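You operate a simulated robot arm through the tools that you are given. There is no shell and no other tool. Be economical: measure what you need, move in short steps, check, and stop when the job is done.

The job below is to be done with a simulated robot arm. You get a single attempt, and the scene is never put back.

TASK
Test the small grey fan at Fast, then switch the fan tester off.
Fine: guard closed before it goes on, and left closed; wait for the result; slider back to Slow; test no other.

The check looks at the end state, three seconds after you hand in, the way a careful person would. Anything else that was tipped, shoved, dropped, spilled or broken makes it a failure.

THE ROBOT
A 6-joint arm with a two-finger parallel gripper, fixed in place. Base frame: the origin is at the foot of the arm, x ahead of it, y to its left, z up; the work surface is at about z = 724. Readings come in mm, degrees, newtons and seconds.
With the tool pointing down near the work surface it reaches from about 220 to 620 mm from the base axis. Its first joint turns from -66.0 to 66.0 degrees. Payload 2.7 kg.
Tool frame: the origin (TCP) lies between the finger pads and is the grasp point; the fingertips stand 23 mm ahead of it; z points along the fingers, y is the line along which they close. Largest opening 94 mm; finger width 38, thickness 10; the body of the gripper, 54 by 96 mm, starts 39 mm behind the TCP.
Orientation is that of the tool frame in the base frame, as [roll, pitch, yaw] about the fixed x, y, z axes, in that order (R = Rz(yaw) Ry(pitch) Rx(roll)). With the fingers straight down and closing along the base's y, the tool's x points along the base's -x, its y along +y and its z along -z.

THE INTERFACE
- The arm moves only by the tool arm_command. Its argument "plan" is a list of rows, each a list of 3 entries, a list of its own where there are three numbers: the shift along the base's x, y, z in units of 150 mm (1.0 is 150 mm), then the turn, a rotation vector about the base's x, y, z in units of 90 degrees (1.0 is 90 degrees), then the closure, from 0 (fully open) to 1 (shut). In form: [[[x, y, z], [ax, ay, az], jaw], ...]. A call has 1 to 12 rows; each row is the pose to reach, as a shift and turn from the pose commanded when the call began. A call with a number of a shift or a turn outside -1 to 1 is refused whole. Rows are played at 5 a second. More than 50 mm and 8.6 degrees between two rows, or a gripper value outside its range, and nothing of the call is played. Where a pose cannot be reached the arm comes as near as it can. A force on the tool above 90 N (or 10 N above the force at the start of the call, whichever is more), or a blocked arm, ends the call early, and 0.2 s more pass. Each finger travels about 45 mm/s and halts on what it meets, pressing with about 30 N; the grip force reading is that of the motor and also rises with nothing between the fingers. The clock runs only during rows and for 0.2 s after the last one: add rows that repeat a pose to give the fingers time. The reply holds the time, the measured pose of the TCP, the force on the tool along the base axes, the opening and the grip force, in the units named above and with some noise, with the torque about the TCP (base axes, N m) and any sound that the robot's microphone picked up, and new pictures: "show" is both (left out), scene, wrist or none.
- Cameras (640 x 400 px; columns grow to the right, rows downward): "scene" is fixed at [62.1, -417.9, 1413.5]; the picture's right is [0.88, -0.47, 0.00], its down [-0.22, -0.42, -0.88] and it looks along [0.41, 0.78, -0.48] (base axes); focal length 317 px, centre (320, 200). "wrist" rides on the gripper at [86, 16, -74] in the tool frame; the picture's right is [-0.18, 0.98, 0.00], its down [-0.58, -0.11, -0.81] and it looks along [-0.79, -0.15, 0.59] (tool axes); focal length 243 px, centre (320, 200). There is no depth. A picture from a camera that has moved, and an enlarged one, comes with that camera's place and axes in the base frame and with its lens.
- enlarge(camera, box): a new picture of the part [left, top, right, bottom] of that camera's present view, enlarged. No time passes.
- job_done(): hands the job in; it is judged then, once.

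Work in short steps. Places have to be worked out from the pictures, the camera data and where the tool is seen: move nearer, look again, correct. Check each grasp and each placing, and mend what went wrong. You have 120 turns and 200 pictures in all, those below and enlarged ones among them. Open the gripper and draw the arm clear of the work before you hand the job in, unless the task says otherwise; then end with one line.

The tools are called after ">>>" as a command line: name --argument value ..., lists and objects as JSON in quotes. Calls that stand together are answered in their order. arm_command: Moves the arm, as the interface text tells. Its arguments: {"type":"object","properties":{"plan":{"type":"array"},"show":{"type":"string","enum":["both","scene","wrist","none"]}},"required":["plan"]} The other tools are called the same way: enlarge (camera, box) takes an enlarged picture of a part of a camera's view; job_done () hands the job in.

At the start:

```text
t: 0.0
ee_pos: [436.9, 154.4, 1140.4]
tcp_rot: [179.9, 0.0, -180.0]
force: [1.2, 0.2, 0.1]
wrist_torque: [0.01, 0.0, 0.02]
finger_gap: 93.9
gripper_force: 0.1
```

scene: 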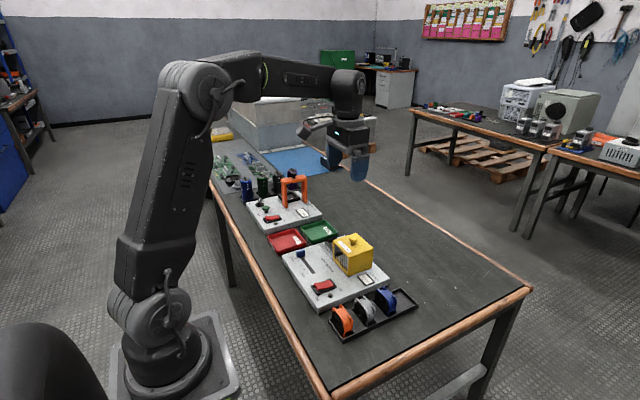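
wrist: 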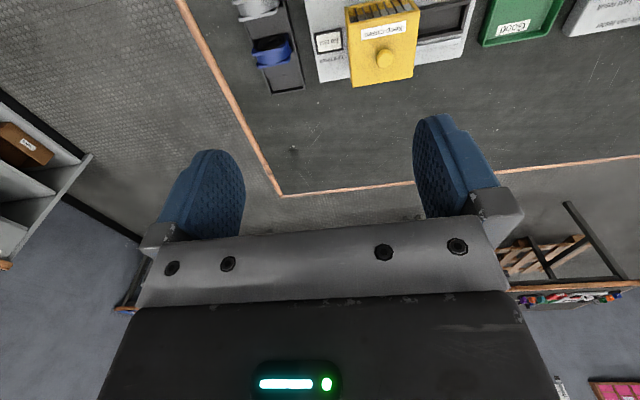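

I start by looking more closely at the fan tester and the rack of fans.

>>> enlarge --camera "scene" --box '[260, 220, 430, 350]'

>>> enlarge --camera "scene" --box '[200, 140, 350, 260]'

>>> enlarge --camera "wrist" --box '[220, 0, 640, 120]'

```text
3.08 times, centred on (345, 285) of scene
camera zoom: at [62.1, -417.9, 1413.5], right [0.88, -0.47, 0.0], down [-0.22, -0.42, -0.88], along [0.41, 0.78, -0.48], focal length 975 px, centre (243, -62)
```

zoom: 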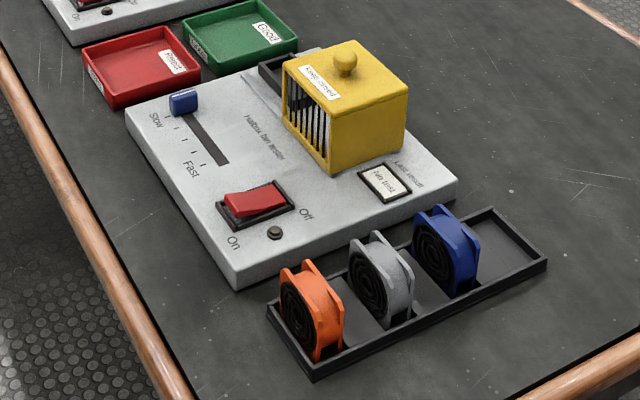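

```text
3.33 times, centred on (275, 200) of scene
camera zoom: at [62.1, -417.9, 1413.5], right [0.88, -0.47, 0.0], down [-0.22, -0.42, -0.88], along [0.41, 0.78, -0.48], focal length 1056 px, centre (470, 200)
```

zoom: 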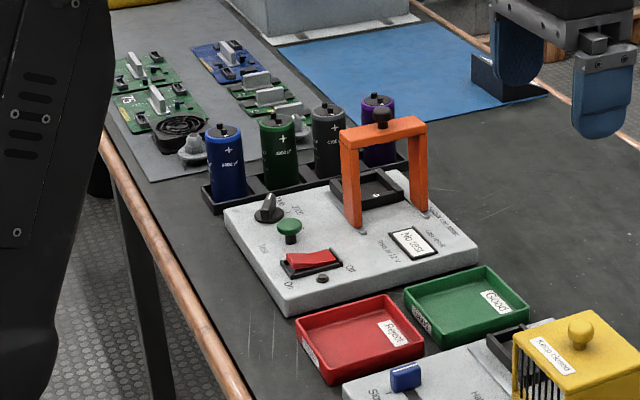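

```text
1.52 times, centred on (430, 60) of wrist
camera zoom: at [351.0, 171.5, 1215.3], right [0.18, 0.98, 0.0], down [0.58, -0.11, 0.81], along [0.79, -0.15, -0.59], focal length 370 px, centre (152, 413)
```

zoom: 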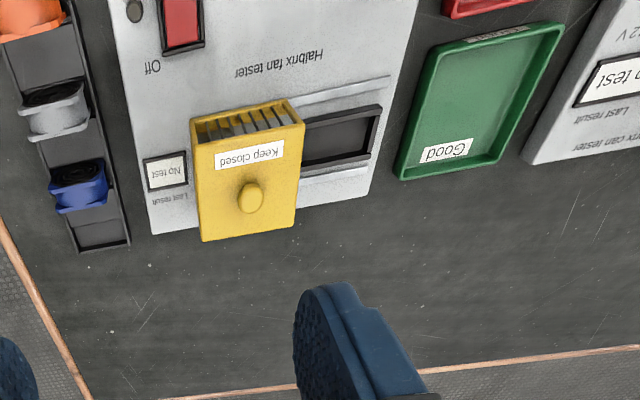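

The guard is parked open beside a dark nest, and the fans stand in a rack along x at y≈76. I'm backing the arm off to get a better view with the wrist camera.

>>> arm_command --plan '[[[-0.2, 0.05, -0.15], [0, 0, 0], 0], [[-0.4, 0.1, -0.3], [0, 0, 0], 0], [[-0.6, 0.15, -0.45], [0, 0, 0], 0], [[-0.8, 0.2, -0.6], [0, 0, 0], 0], [[-0.8, 0.2, -0.6], [0, 0, 0], 0]]' --show "wrist"

```text
t: 1.2
ee_pos: [317.6, 184.5, 1050.1]
tcp_rot: [-180.0, -0.1, -180.0]
force: [1.5, -0.5, 0.2]
wrist_torque: [0.01, -0.01, -0.05]
finger_gap: 94.0
gripper_force: 0.2
camera wrist: at [230.8, 201.2, 1124.6], right [0.18, 0.98, 0.0], down [0.58, -0.11, 0.81], along [0.79, -0.15, -0.59], focal length 243 px, centre (320, 200)
```

wrist: 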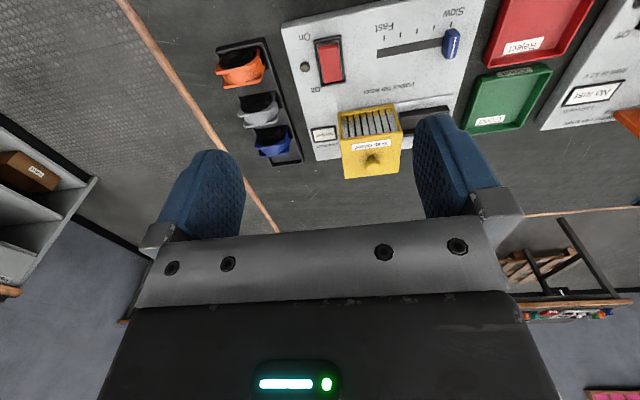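

>>> enlarge --camera "wrist" --box '[200, 20, 340, 180]'

>>> enlarge --camera "wrist" --box '[280, 0, 500, 190]'

```text
2.50 times, centred on (270, 100) of wrist
camera zoom: at [230.8, 201.2, 1124.6], right [0.18, 0.98, 0.0], down [0.58, -0.11, 0.81], along [0.79, -0.15, -0.59], focal length 606 px, centre (445, 450)
```

zoom: 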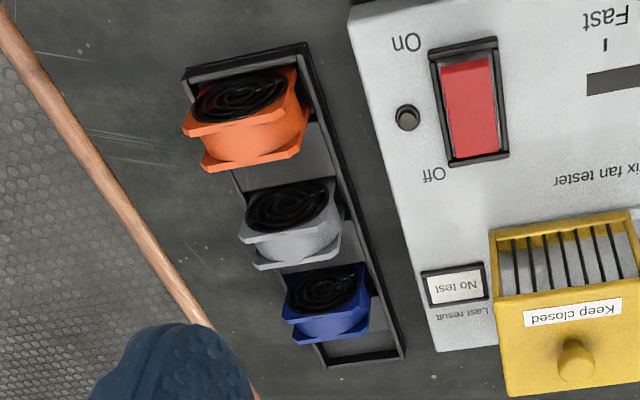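

```text
2.11 times, centred on (390, 95) of wrist
camera zoom: at [230.8, 201.2, 1124.6], right [0.18, 0.98, 0.0], down [0.58, -0.11, 0.81], along [0.79, -0.15, -0.59], focal length 511 px, centre (173, 421)
```

zoom: 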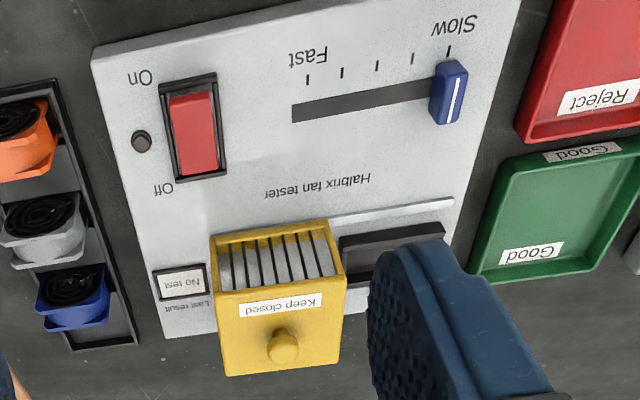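

The board looks square to the base axes. I'm moving closer to measure the rack and the grey fan.

>>> arm_command --plan '[[[0.04, -0.17, -0.2], [0, 0, 0], 0], [[0.08, -0.33, -0.4], [0, 0, 0], 0], [[0.12, -0.5, -0.6], [0, 0, 0], 0], [[0.17, -0.67, -0.8], [0, 0, 0], 0], [[0.21, -0.83, -1.0], [0, 0, 0], 0], [[0.21, -0.83, -1.0], [0, 0, 0], 0]]' --show "both"

```text
t: 2.6
ee_pos: [348.7, 59.7, 901.1]
tcp_rot: [179.9, 0.0, -179.9]
force: [-0.5, -0.5, -0.6]
wrist_torque: [-0.03, -0.02, 0.02]
finger_gap: 94.2
gripper_force: 0.1
camera wrist: at [262.6, 75.8, 975.8], right [0.18, 0.98, 0.0], down [0.58, -0.11, 0.81], along [0.79, -0.15, -0.59], focal length 243 px, centre (320, 200)
```

scene: 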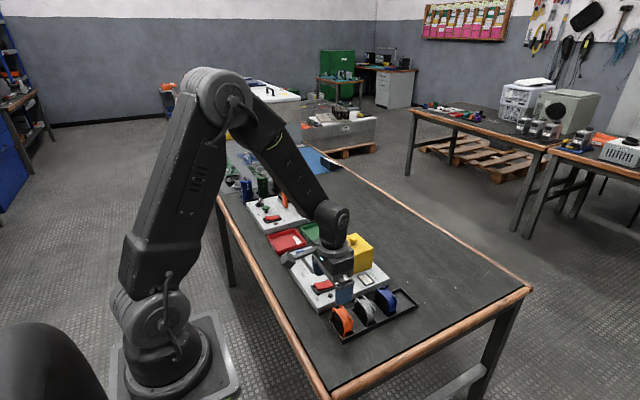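
wrist: 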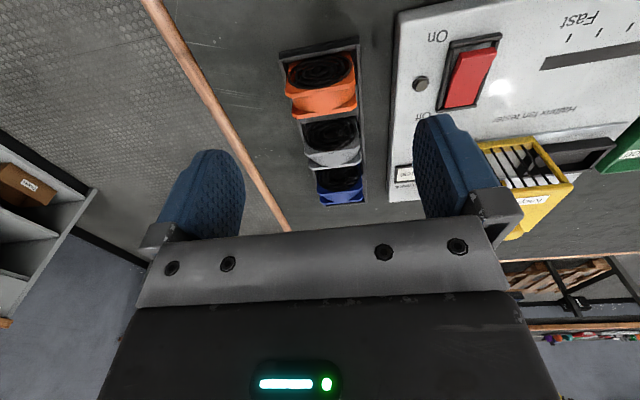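

>>> enlarge --camera "wrist" --box '[260, 20, 400, 220]'

>>> enlarge --camera "scene" --box '[320, 275, 430, 345]'

```text
2.00 times, centred on (330, 120) of wrist
camera zoom: at [262.6, 75.8, 975.8], right [0.18, 0.98, 0.0], down [0.58, -0.11, 0.81], along [0.79, -0.15, -0.59], focal length 485 px, centre (300, 360)
```

zoom: 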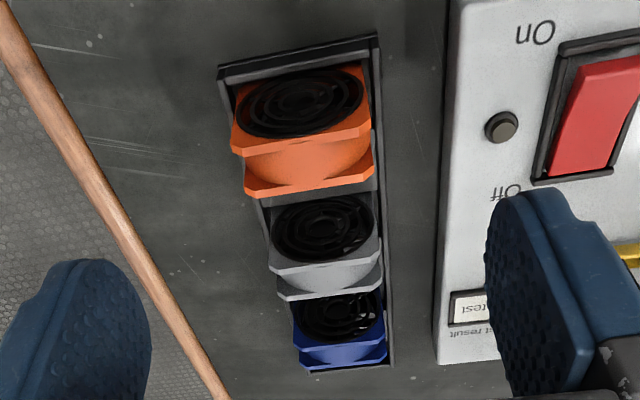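

```text
5.71 times, centred on (375, 310) of scene
camera zoom: at [62.1, -418.0, 1413.5], right [0.88, -0.47, 0.0], down [-0.22, -0.42, -0.88], along [0.41, 0.78, -0.48], focal length 1810 px, centre (6, -429)
```

zoom: 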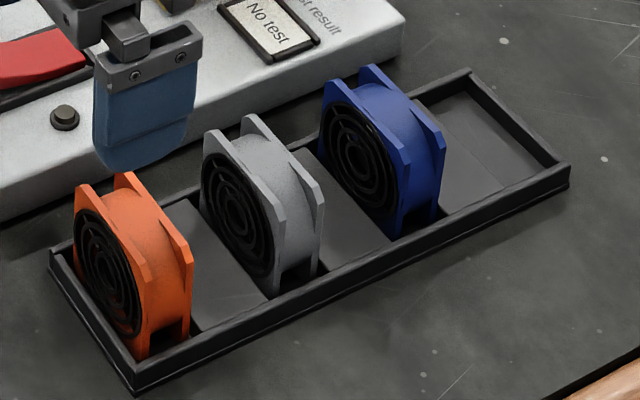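

Two views agree: the grey fan is about x 432–456, y 26–84, with its top at z≈783. Before grasping it I'll look at the nest and guard.

>>> arm_command --plan '[[[0.08, 0.27, 0.12], [0, 0, 0], 0], [[0.16, 0.54, 0.24], [0, 0, 0], 0], [[0.24, 0.81, 0.36], [0, 0, 0], 0], [[0.3, 1.0, 0.4], [0, 0, 0], 0]]' --show "none"

>>> arm_command --plan '[[[0.0, 0.25, 0], [0, 0, 0], 0], [[0, 0.5, 0], [0, 0, 0], 0], [[0, 0.73, 0], [0, 0, 0], 0], [[0, 0.73, 0], [0, 0, 0], 0]]' --show "wrist"

>>> enlarge --camera "wrist" --box '[180, 0, 460, 190]'

>>> enlarge --camera "scene" --box '[290, 220, 400, 310]'

```text
t: 3.6
ee_pos: [394.4, 212.0, 961.6]
tcp_rot: [-179.9, 0.0, 179.9]
force: [-0.2, 0.3, 0.6]
wrist_torque: [0.0, -0.01, -0.01]
finger_gap: 94.1
gripper_force: 0.1
```

```text
t: 4.6
ee_pos: [394.1, 320.1, 962.5]
tcp_rot: [-179.9, -0.1, -180.0]
force: [-0.7, 0.5, -0.1]
wrist_torque: [0.01, -0.02, 0.02]
finger_gap: 94.0
gripper_force: 0.0
camera wrist: at [307.9, 336.7, 1035.3], right [0.18, 0.98, 0.0], down [0.58, -0.11, 0.81], along [0.79, -0.15, -0.59], focal length 243 px, centre (320, 200)
```

wrist: 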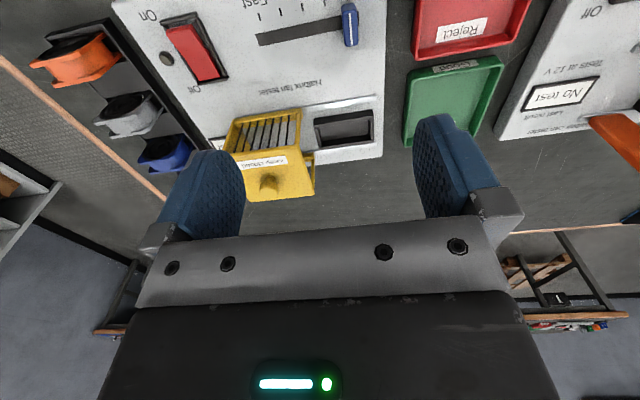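

```text
2.11 times, centred on (320, 95) of wrist
camera zoom: at [307.9, 336.7, 1035.3], right [0.18, 0.98, 0.0], down [0.58, -0.11, 0.81], along [0.79, -0.15, -0.59], focal length 511 px, centre (320, 421)
```

zoom: 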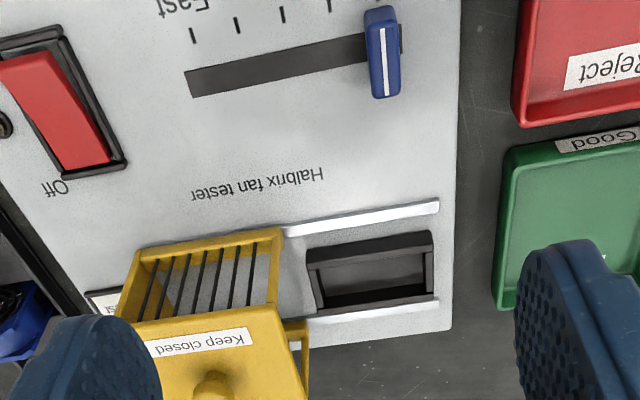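

```text
4.44 times, centred on (345, 265) of scene
camera zoom: at [62.2, -417.9, 1413.5], right [0.88, -0.47, 0.0], down [-0.22, -0.42, -0.88], along [0.41, 0.78, -0.48], focal length 1408 px, centre (209, -89)
```

zoom: 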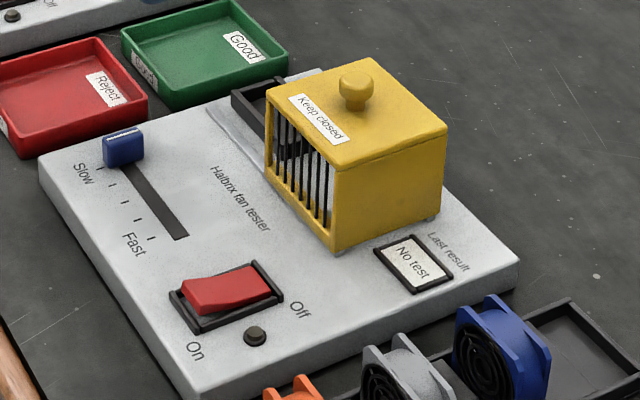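

The nest sits at about (523, 331), in line with the guard, and the guard must slide about +92 mm in y. The slider handle is near (394, 348). First I'll close the jaw halfway and come down around the handle.

>>> arm_command --plan '[[[0, 0.1, -0.3], [0, 0, 0], 0.5], [[0, 0.187, -0.6], [0, 0, 0], 0.5], [[0, 0.187, -0.85], [0, 0, 0], 0.5], [[0, 0.187, -0.85], [0, 0, 0], 0.5]]' --show "both"

>>> enlarge --camera "scene" --box '[270, 210, 380, 300]'

```text
t: 5.6
ee_pos: [393.3, 347.5, 833.4]
tcp_rot: [179.9, 0.0, -179.9]
force: [-0.3, -0.4, 0.2]
wrist_torque: [0.01, 0.02, 0.0]
finger_gap: 47.3
gripper_force: 0.0
camera wrist: at [307.3, 364.8, 908.0], right [0.18, 0.98, 0.0], down [0.58, -0.11, 0.81], along [0.79, -0.15, -0.59], focal length 243 px, centre (320, 200)
```

scene: 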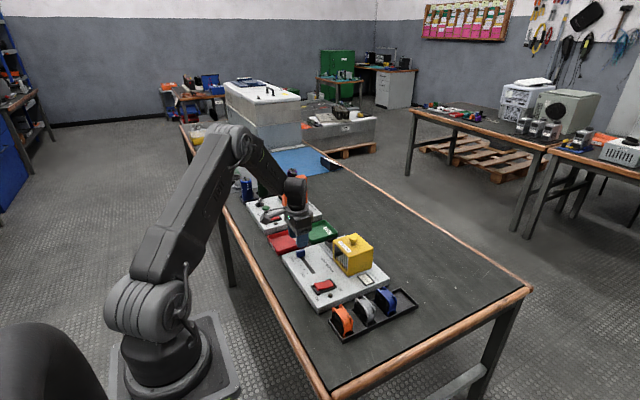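
wrist: 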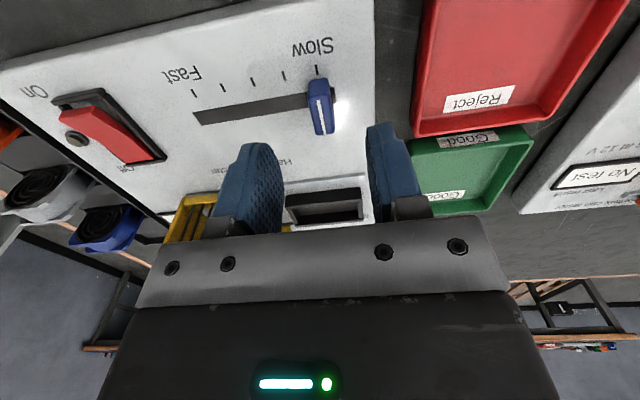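

```text
4.44 times, centred on (325, 255) of scene
camera zoom: at [62.1, -417.9, 1413.5], right [0.88, -0.47, 0.0], down [-0.22, -0.42, -0.88], along [0.41, 0.78, -0.48], focal length 1408 px, centre (298, -44)
```

zoom: 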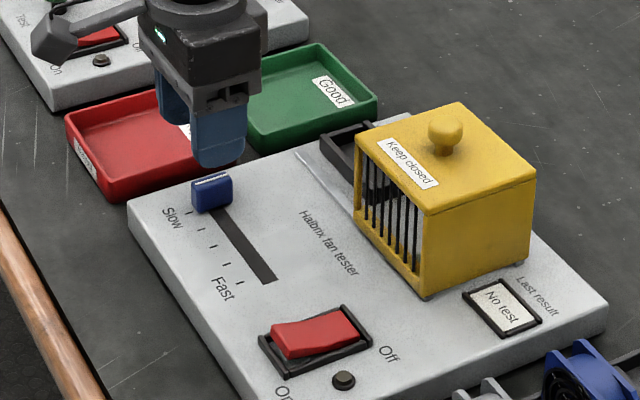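

The fingers straddle the handle correctly in y. I'll lower to TCP z≈781 and close on the handle.

>>> arm_command --plan '[[[0, 0, -0.17], [0, 0, 0], 0.5], [[0, 0, -0.35], [0, 0, 0], 0.5], [[0, 0, -0.35], [0, 0, 0], 0.7], [[0, 0, -0.35], [0, 0, 0], 0.85], [[0, 0, -0.35], [0, 0, 0], 0.9]]' --show "both"

>>> enlarge --camera "scene" --box '[270, 210, 380, 300]'

```text
t: 6.8
ee_pos: [394.5, 348.5, 780.8]
tcp_rot: [-180.0, 0.0, -180.0]
force: [0.6, -0.3, -2.4]
wrist_torque: [0.0, -0.18, -0.15]
finger_gap: 13.9
gripper_force: 39.8
camera wrist: at [307.8, 364.7, 855.0], right [0.18, 0.98, 0.0], down [0.58, -0.11, 0.81], along [0.79, -0.15, -0.59], focal length 243 px, centre (320, 200)
```

scene: 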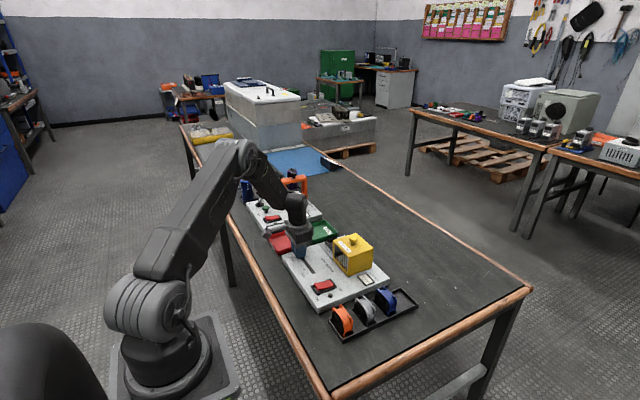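
wrist: 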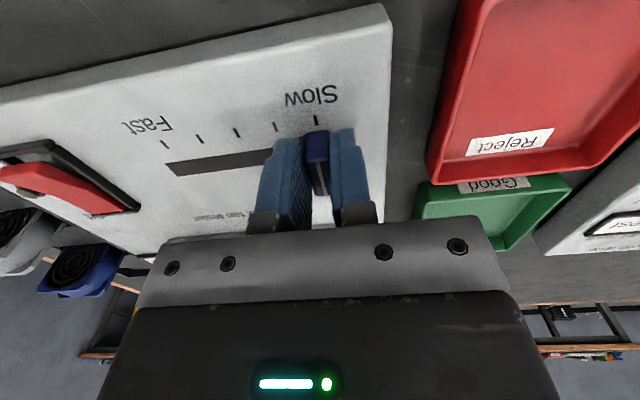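

```text
4.44 times, centred on (325, 255) of scene
camera zoom: at [62.2, -417.9, 1413.5], right [0.88, -0.47, 0.0], down [-0.22, -0.42, -0.88], along [0.41, 0.78, -0.48], focal length 1408 px, centre (298, -44)
```

zoom: 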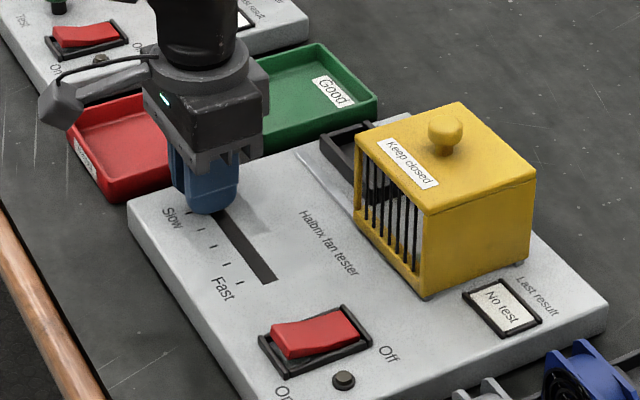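

The handle is held, 14 mm wide. I'll slide it about 84 mm in −y towards Fast and watch the force.

>>> arm_command --plan '[[[0, -0.1, -0.35], [0, 0, 0], 0.9], [[0, -0.2, -0.35], [0, 0, 0], 0.9], [[0, -0.3, -0.35], [0, 0, 0], 0.9]]' --show "none"

```text
refused: row 1 steps farther than a row can; nothing moved
```

Shifts are relative to the current pose, so z should be 0 here. I'm correcting that.

>>> arm_command --plan '[[[0, -0.1, 0], [0, 0, 0], 0.9], [[0, -0.2, 0], [0, 0, 0], 0.9], [[0, -0.3, 0], [0, 0, 0], 0.9], [[0, -0.4, 0], [0, 0, 0], 0.9], [[0, -0.5, 0], [0, 0, 0], 0.9], [[0, -0.56, 0], [0, 0, 0], 0.9], [[0, -0.56, 0], [0, 0, 0], 0.9]]' --show "both"

>>> enlarge --camera "wrist" --box '[160, 40, 480, 240]'

```text
t: 8.4
ee_pos: [393.2, 262.7, 781.1]
tcp_rot: [180.0, 0.0, 179.9]
force: [3.4, -1.5, -2.8]
wrist_torque: [-0.08, 0.27, -0.09]
finger_gap: 13.8
gripper_force: 45.0
camera wrist: at [307.7, 280.1, 855.0], right [0.18, 0.98, 0.0], down [0.58, -0.11, 0.81], along [0.79, -0.15, -0.59], focal length 243 px, centre (320, 200)
```

scene: 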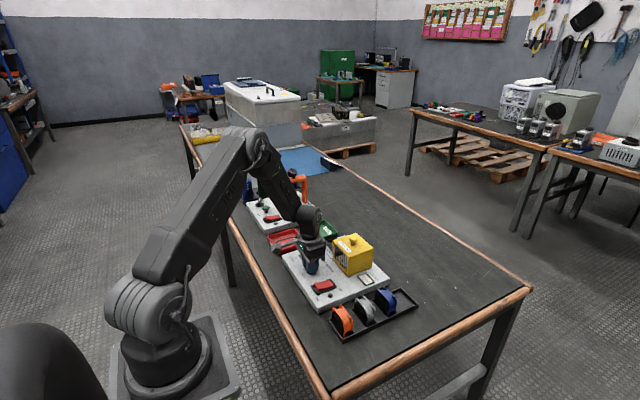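
wrist: 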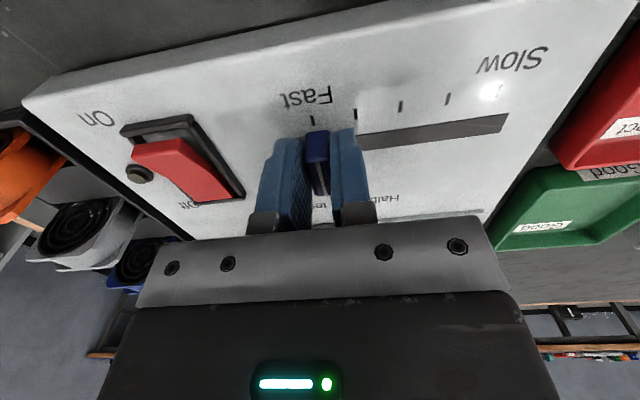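

```text
2.00 times, centred on (320, 140) of wrist
camera zoom: at [307.7, 280.1, 855.0], right [0.18, 0.98, 0.0], down [0.58, -0.11, 0.81], along [0.79, -0.15, -0.59], focal length 485 px, centre (320, 320)
```

zoom: 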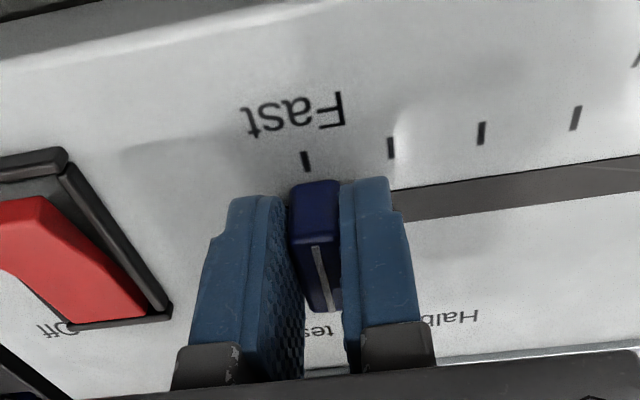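

The handle is about 2 mm short of the Fast tick, so I'll nudge it on, then open slightly and lift.

>>> arm_command --plan '[[[0, -0.017, 0], [0, 0, 0], 0.9], [[0, -0.017, 0], [0, 0, 0], 0.9]]' --show "none"

>>> arm_command --plan '[[[0, 0, 0], [0, 0, 0], 0.5], [[0, 0, 0], [0, 0, 0], 0.5], [[0, 0, 0.2], [0, 0, 0], 0.5], [[0, 0, 0.5], [0, 0, 0], 0.5], [[0, 0, 0.8], [0, 0, 0], 0.5], [[0, 0, 0.8], [0, 0, 0], 0.5]]' --show "wrist"

>>> enlarge --camera "wrist" --box '[160, 0, 480, 200]'

```text
t: 9.0
ee_pos: [393.9, 262.7, 781.1]
tcp_rot: [179.9, 0.0, -179.9]
force: [5.1, 8.1, -5.6]
wrist_torque: [0.03, 1.35, -0.14]
finger_gap: 13.9
gripper_force: 45.2
```

```text
t: 10.4
ee_pos: [393.2, 260.5, 900.8]
tcp_rot: [179.9, 0.0, 179.9]
force: [-0.2, -0.1, 0.5]
wrist_torque: [0.04, -0.01, -0.02]
finger_gap: 47.1
gripper_force: 0.0
camera wrist: at [307.1, 277.5, 975.2], right [0.18, 0.98, 0.0], down [0.58, -0.11, 0.81], along [0.79, -0.15, -0.59], focal length 243 px, centre (320, 200)
```

wrist: 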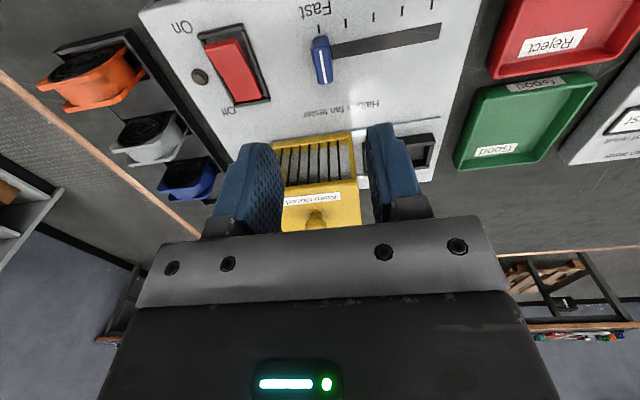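

```text
2.00 times, centred on (320, 100) of wrist
camera zoom: at [307.1, 277.5, 975.2], right [0.18, 0.98, 0.0], down [0.58, -0.11, 0.81], along [0.79, -0.15, -0.59], focal length 485 px, centre (320, 400)
```

zoom: 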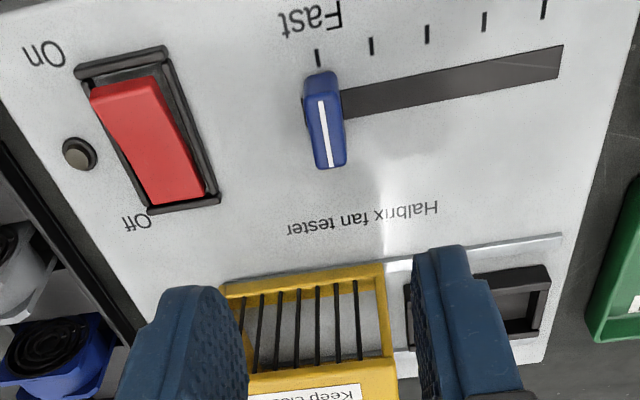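

The slider is at its Fast stop and the rocker is still Off. Next I'll turn the tool −90° about z so the fingers close along x (the fan's thickness), moving towards the rack.

>>> arm_command --plan '[[[0.03, -0.09, 0.02], [0, 0, -0.09], 0.5], [[0.06, -0.18, 0.04], [0, 0, -0.18], 0.5], [[0.09, -0.27, 0.06], [0, 0, -0.27], 0.5], [[0.12, -0.36, 0.08], [0, 0, -0.36], 0.5], [[0.15, -0.45, 0.1], [0, 0, -0.45], 0.5], [[0.18, -0.54, 0.1], [0, 0, -0.54], 0.5], [[0.21, -0.63, 0.1], [0, 0, -0.63], 0.5], [[0.24, -0.72, 0.1], [0, 0, -0.72], 0.5], [[0.27, -0.81, 0.1], [0, 0, -0.81], 0.5], [[0.3, -0.9, 0.1], [0, 0, -0.9], 0.5], [[0.34, -1.0, 0.1], [0, 0, -0.95], 0.5], [[0.34, -1.0, 0.1], [0, 0, -1.0], 0.5]]' --show "none"

>>> arm_command --plan '[[[0, -0.2, 0], [0, 0, 0], 0.5], [[0, -0.37, 0], [0, 0, 0], 0.5], [[0, -0.37, 0], [0, 0, 0], 0.5]]' --show "both"

>>> enlarge --camera "scene" --box '[310, 250, 430, 345]'

```text
t: 13.0
ee_pos: [444.2, 111.4, 915.5]
tcp_rot: [-180.0, 0.0, 89.9]
force: [-0.7, 1.3, -0.2]
wrist_torque: [-0.03, 0.01, -0.01]
finger_gap: 46.9
gripper_force: 0.0
```

```text
t: 13.8
ee_pos: [444.6, 56.3, 915.7]
tcp_rot: [-180.0, 0.1, 90.1]
force: [-0.4, 0.5, 0.3]
wrist_torque: [0.0, 0.01, -0.01]
finger_gap: 47.1
gripper_force: 0.1
camera wrist: at [461.1, 142.7, 990.2], right [0.98, -0.18, 0.0], down [-0.11, -0.58, 0.81], along [-0.15, -0.79, -0.59], focal length 243 px, centre (320, 200)
```

scene: 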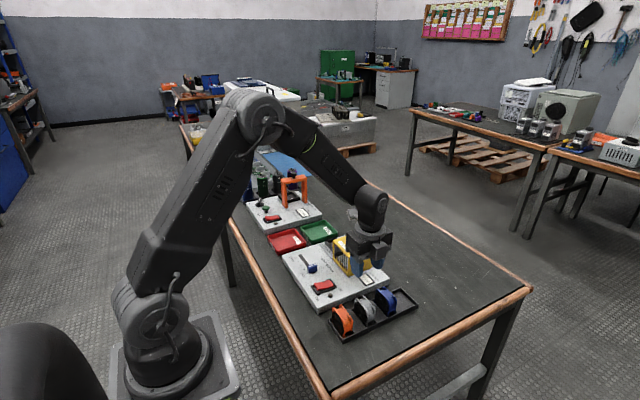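
wrist: 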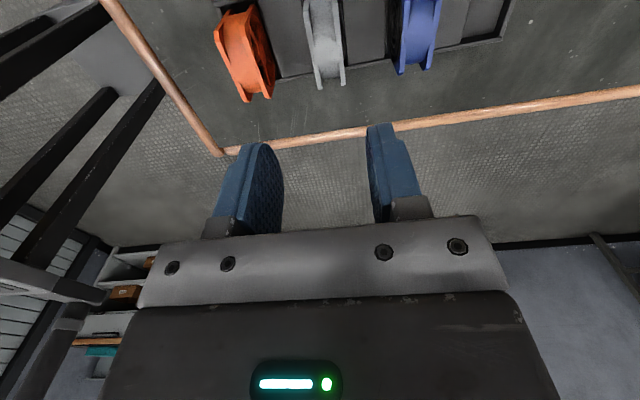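

```text
4.21 times, centred on (370, 298) of scene
camera zoom: at [62.1, -418.0, 1413.5], right [0.88, -0.47, 0.0], down [-0.22, -0.42, -0.88], along [0.41, 0.78, -0.48], focal length 1334 px, centre (110, -210)
```

zoom: 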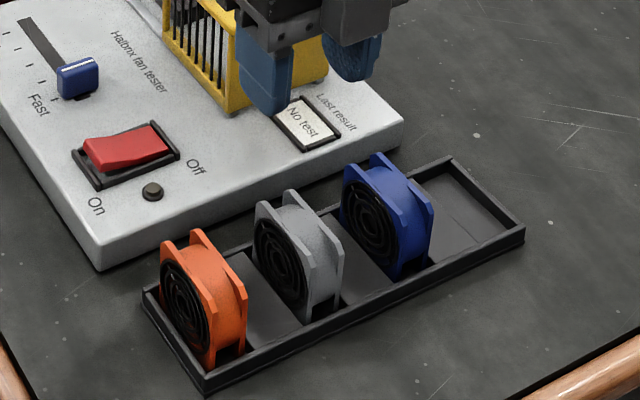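

From this side the fan is centred near x≈447, y≈56. I'll descend partway and check that the fingers straddle it.

>>> arm_command --plan '[[[0.01, 0, -0.3], [0, 0, 0], 0.5], [[0.01, 0, -0.6], [0, 0, 0], 0.5], [[0.01, 0, -0.72], [0, 0, 0], 0.5], [[0.01, 0, -0.72], [0, 0, 0], 0.5]]' --show "both"

>>> enlarge --camera "scene" --box '[310, 250, 430, 345]'

>>> enlarge --camera "wrist" --box '[180, 0, 460, 190]'

```text
t: 14.8
ee_pos: [447.0, 56.1, 807.4]
tcp_rot: [-179.9, -0.1, 90.1]
force: [-0.1, 0.0, 0.4]
wrist_torque: [0.03, 0.02, -0.03]
finger_gap: 46.9
gripper_force: 0.0
camera wrist: at [463.3, 143.4, 881.6], right [0.98, -0.18, 0.0], down [-0.11, -0.58, 0.81], along [-0.15, -0.79, -0.59], focal length 243 px, centre (320, 200)
```

scene: 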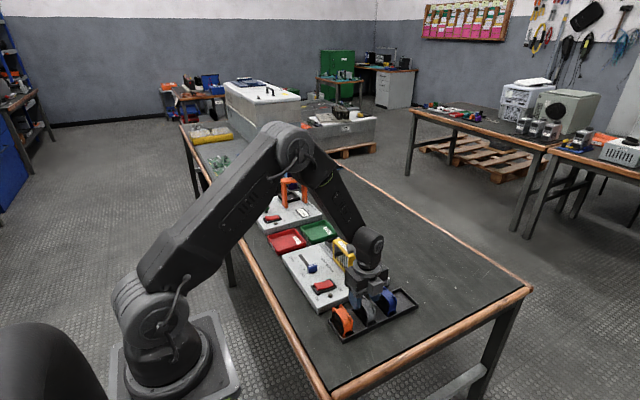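
wrist: 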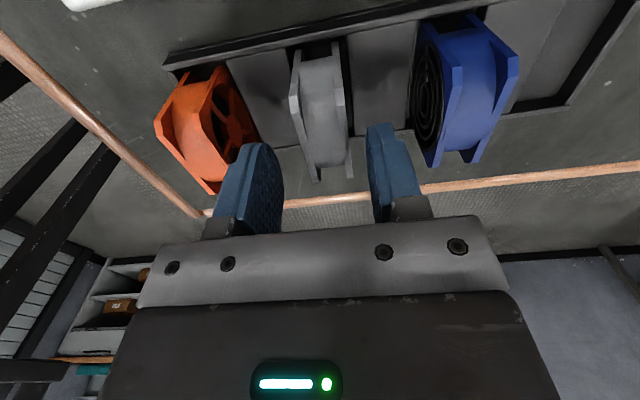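

```text
4.21 times, centred on (370, 298) of scene
camera zoom: at [62.1, -417.9, 1413.5], right [0.88, -0.47, 0.0], down [-0.22, -0.42, -0.88], along [0.41, 0.78, -0.48], focal length 1334 px, centre (110, -210)
```

zoom: 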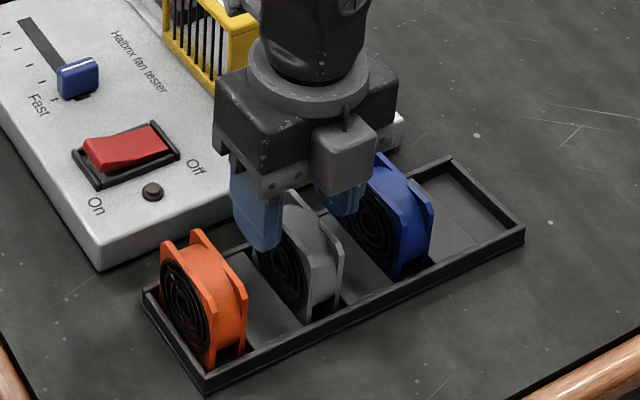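

```text
2.11 times, centred on (320, 95) of wrist
camera zoom: at [463.3, 143.4, 881.6], right [0.98, -0.18, 0.0], down [-0.11, -0.58, 0.81], along [-0.15, -0.79, -0.59], focal length 511 px, centre (320, 421)
```

zoom: 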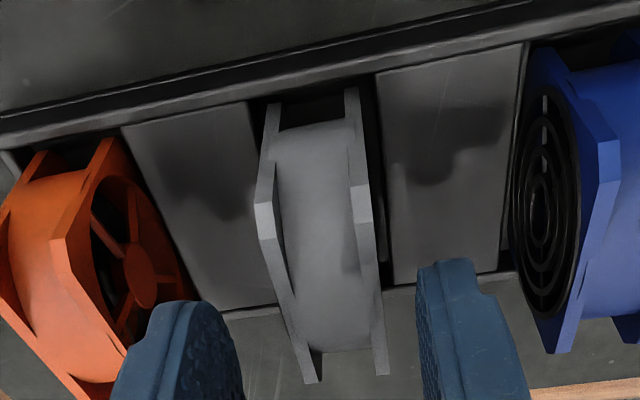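

The fingers straddle the fan cleanly. I'll descend to z≈770 and close on it.

>>> arm_command --plan '[[[0.013, 0.01, -0.12], [0, 0, 0], 0.5], [[0.013, 0.01, -0.247], [0, 0, 0], 0.5], [[0.013, 0.01, -0.247], [0, 0, 0], 0.65], [[0.013, 0.01, -0.247], [0, 0, 0], 0.8], [[0.013, 0.01, -0.247], [0, 0, 0], 0.85]]' --show "wrist"

>>> enlarge --camera "scene" --box '[310, 250, 430, 345]'

```text
t: 16.0
ee_pos: [448.9, 58.0, 771.9]
tcp_rot: [180.0, 0.0, 89.9]
force: [0.4, 0.7, -0.2]
wrist_torque: [0.0, 0.03, -0.03]
finger_gap: 24.4
gripper_force: 29.8
camera wrist: at [464.1, 144.9, 845.7], right [0.98, -0.18, 0.0], down [-0.11, -0.58, 0.81], along [-0.15, -0.79, -0.59], focal length 243 px, centre (320, 200)
```

wrist: 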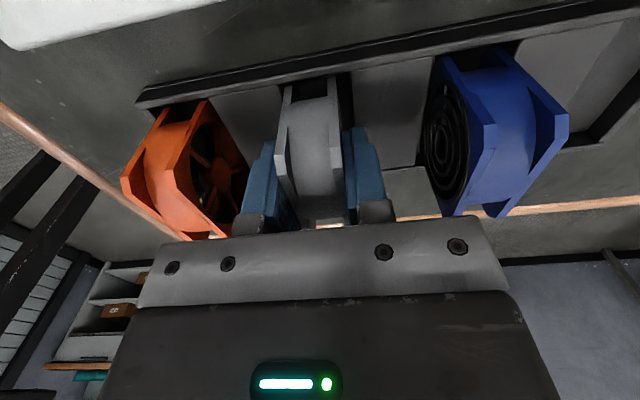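

```text
4.21 times, centred on (370, 298) of scene
camera zoom: at [62.2, -417.9, 1413.5], right [0.88, -0.47, 0.0], down [-0.22, -0.42, -0.88], along [0.41, 0.78, -0.48], focal length 1334 px, centre (110, -210)
```

zoom: 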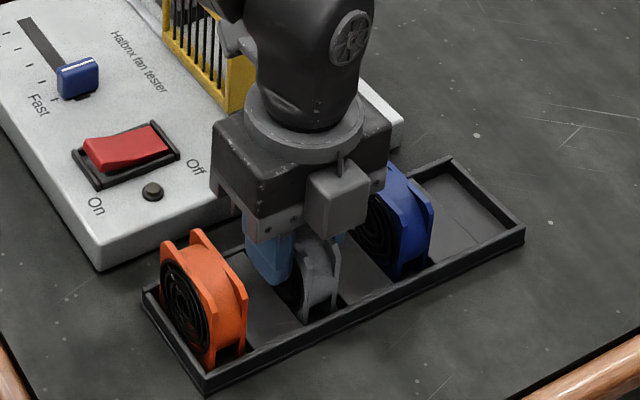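

The fan is gripped at 24.4 mm. I'll lift straight up.

>>> arm_command --plan '[[[0, 0, 0.05], [0, 0, 0], 0.9], [[0, 0, 0.2], [0, 0, 0], 0.9], [[0, 0, 0.45], [0, 0, 0], 0.9], [[0, 0, 0.7], [0, 0, 0], 0.9], [[0, 0, 1.0], [0, 0, 0], 0.9], [[0, 0, 1.0], [0, 0, 0], 0.9]]' --show "both"

>>> enlarge --camera "scene" --box '[310, 210, 430, 345]'

```text
t: 17.4
ee_pos: [446.5, 56.7, 921.4]
tcp_rot: [-180.0, 0.0, 89.9]
force: [-0.4, -0.5, -0.9]
wrist_torque: [-0.02, 0.02, 0.03]
finger_gap: 24.6
gripper_force: 30.1
camera wrist: at [464.1, 144.8, 996.2], right [0.98, -0.18, 0.0], down [-0.11, -0.58, 0.81], along [-0.15, -0.79, -0.59], focal length 243 px, centre (320, 200)
```

scene: 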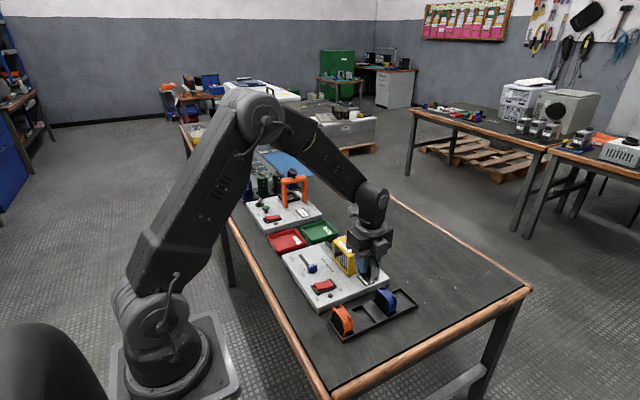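
wrist: 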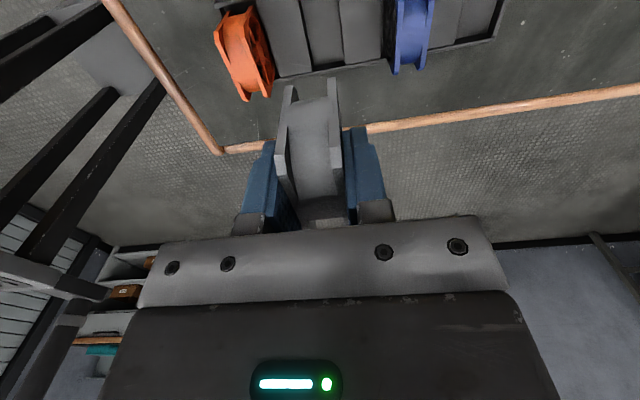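

```text
2.96 times, centred on (370, 278) of scene
camera zoom: at [62.1, -418.0, 1413.5], right [0.88, -0.47, 0.0], down [-0.22, -0.42, -0.88], along [0.41, 0.78, -0.48], focal length 938 px, centre (172, -30)
```

zoom: 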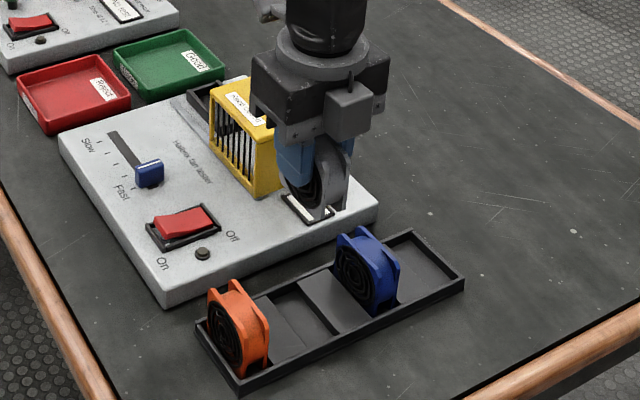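

The fan is held about 43 mm above its bottom edge. I'm carrying it over to above the nest at (523, 331).

>>> arm_command --plan '[[[0.0, 0.2, 0.1], [0, 0, 0], 0.9], [[0.1, 0.45, 0.1], [0, 0, 0], 0.9], [[0.2, 0.7, 0.1], [0, 0, 0], 0.9], [[0.3, 0.95, 0.1], [0, 0, 0], 0.9], [[0.35, 1.0, 0.1], [0, 0, 0], 0.9]]' --show "none"

>>> arm_command --plan '[[[0.05, 0.2, 0], [0, 0, 0], 0.9], [[0.1, 0.5, 0], [0, 0, 0], 0.9], [[0.16, 0.83, 0], [0, 0, 0], 0.9], [[0.16, 0.83, 0], [0, 0, 0], 0.9], [[0.16, 0.83, 0], [0, 0, 0], 0.9]]' --show "both"

>>> enlarge --camera "scene" --box '[290, 180, 400, 280]'

>>> enlarge --camera "wrist" --box '[180, 0, 460, 240]'

```text
t: 18.6
ee_pos: [499.6, 208.6, 936.9]
tcp_rot: [180.0, 0.0, 90.0]
force: [-0.3, 0.2, -1.2]
wrist_torque: [0.01, 0.01, -0.02]
finger_gap: 24.5
gripper_force: 29.6
```

```text
refused: row 3 steps farther than a row can; nothing moved
```

```text
4.00 times, centred on (345, 230) of scene
camera zoom: at [62.2, -417.9, 1413.5], right [0.88, -0.47, 0.0], down [-0.22, -0.42, -0.88], along [0.41, 0.78, -0.48], focal length 1267 px, centre (220, 80)
```

zoom: 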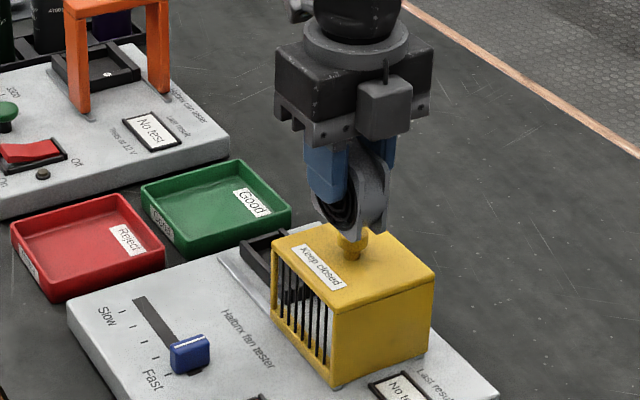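

```text
1.67 times, centred on (320, 120) of wrist
camera zoom: at [517.2, 295.5, 1010.3], right [0.98, -0.18, 0.0], down [-0.11, -0.58, 0.81], along [-0.15, -0.79, -0.59], focal length 404 px, centre (320, 333)
```

zoom: 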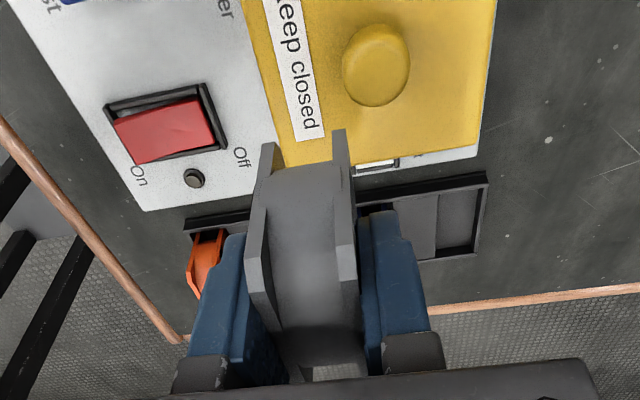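

The last row was too long a step, so I'm resending it with smaller steps.

>>> arm_command --plan '[[[0.05, 0.2, 0], [0, 0, 0], 0.9], [[0.1, 0.42, 0], [0, 0, 0], 0.9], [[0.13, 0.64, 0], [0, 0, 0], 0.9], [[0.156, 0.816, 0], [0, 0, 0], 0.9], [[0.156, 0.816, 0], [0, 0, 0], 0.9]]' --show "both"

>>> enlarge --camera "scene" --box '[290, 180, 400, 280]'

>>> enlarge --camera "wrist" --box '[180, 0, 460, 240]'

```text
t: 19.8
ee_pos: [524.4, 329.7, 936.8]
tcp_rot: [180.0, 0.1, 90.0]
force: [-0.9, -0.8, -1.4]
wrist_torque: [0.01, -0.03, -0.01]
finger_gap: 24.5
gripper_force: 30.0
camera wrist: at [540.9, 417.6, 1010.9], right [0.98, -0.18, 0.0], down [-0.11, -0.58, 0.81], along [-0.15, -0.79, -0.59], focal length 243 px, centre (320, 200)
```

scene: 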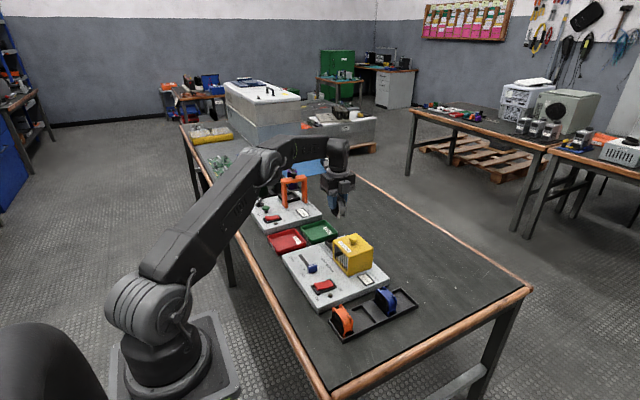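
wrist: 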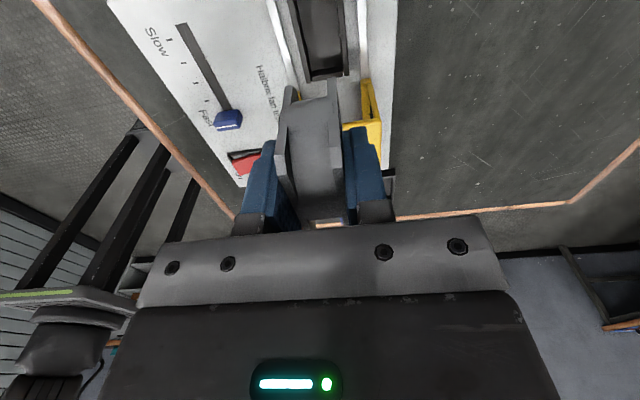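

```text
4.00 times, centred on (345, 230) of scene
camera zoom: at [62.2, -417.9, 1413.5], right [0.88, -0.47, 0.0], down [-0.22, -0.42, -0.88], along [0.41, 0.78, -0.48], focal length 1267 px, centre (220, 80)
```

zoom: 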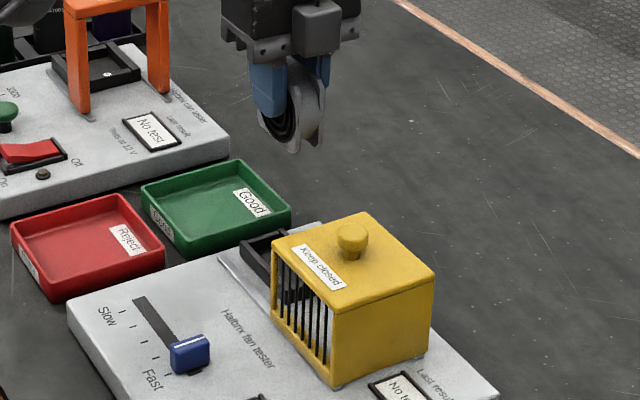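

```text
1.67 times, centred on (320, 120) of wrist
camera zoom: at [540.9, 417.6, 1010.9], right [0.98, -0.18, 0.0], down [-0.11, -0.58, 0.81], along [-0.15, -0.79, -0.59], focal length 404 px, centre (320, 333)
```

zoom: 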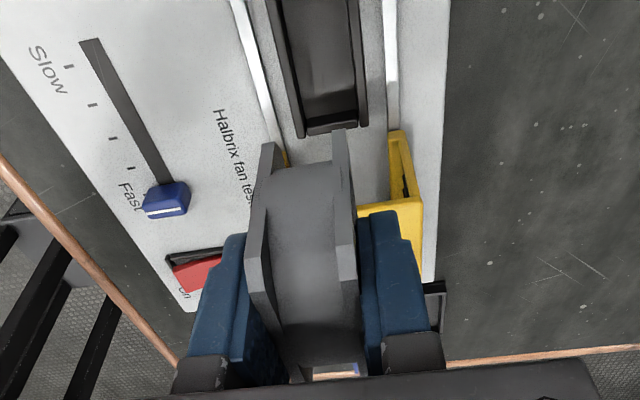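

The nest centre reads about (525, 331). I'll descend to bring the fan bottom to about 30 mm above the nest rim and look again.

>>> arm_command --plan '[[[0, 0, -0.25], [0, 0, 0], 0.9], [[0, 0, -0.5], [0, 0, 0], 0.9], [[0, 0, -0.66], [0, 0, 0], 0.9], [[0, 0, -0.66], [0, 0, 0], 0.9]]' --show "both"

>>> enlarge --camera "scene" --box '[300, 200, 380, 270]'

>>> enlarge --camera "wrist" --box '[200, 0, 440, 200]'

```text
t: 20.8
ee_pos: [524.2, 329.0, 836.8]
tcp_rot: [-180.0, 0.0, 90.0]
force: [0.4, 0.3, -1.5]
wrist_torque: [0.0, 0.02, 0.02]
finger_gap: 24.6
gripper_force: 29.9
camera wrist: at [540.5, 416.6, 911.6], right [0.98, -0.18, 0.0], down [-0.11, -0.58, 0.81], along [-0.15, -0.79, -0.59], focal length 243 px, centre (320, 200)
```

scene: 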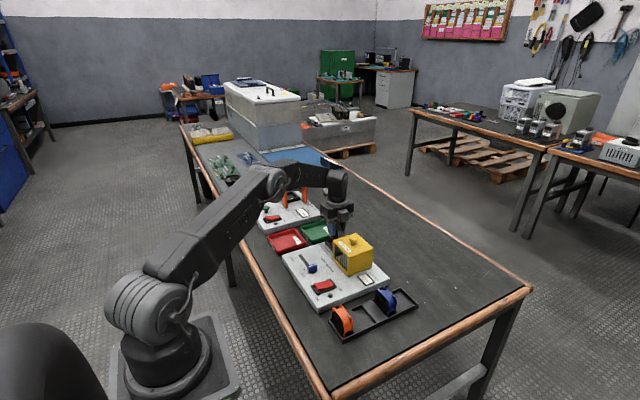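
wrist: 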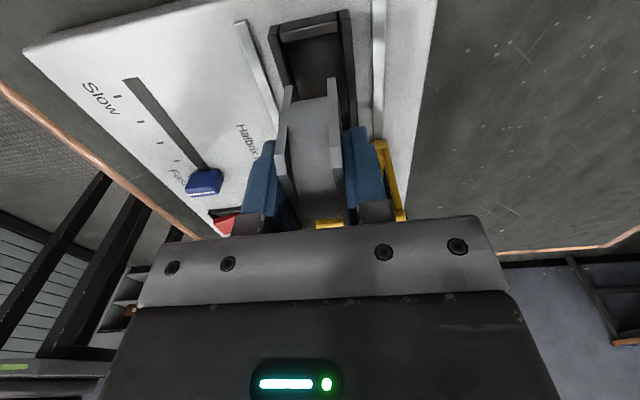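

```text
5.71 times, centred on (340, 235) of scene
camera zoom: at [62.2, -417.9, 1413.5], right [0.88, -0.47, 0.0], down [-0.22, -0.42, -0.88], along [0.41, 0.78, -0.48], focal length 1810 px, centre (206, 0)
```

zoom: 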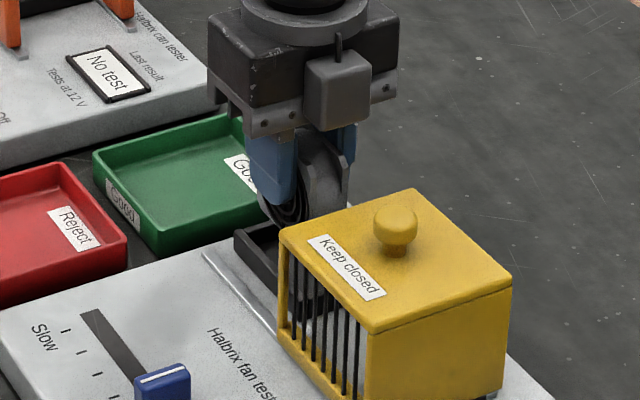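

```text
2.00 times, centred on (320, 100) of wrist
camera zoom: at [540.5, 416.6, 911.6], right [0.98, -0.18, 0.0], down [-0.11, -0.58, 0.81], along [-0.15, -0.79, -0.59], focal length 485 px, centre (320, 400)
```

zoom: 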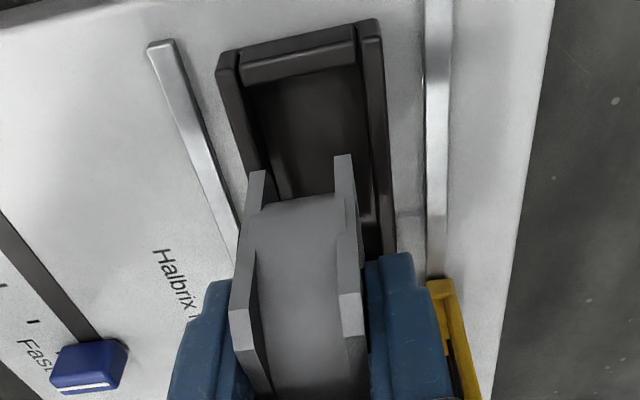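

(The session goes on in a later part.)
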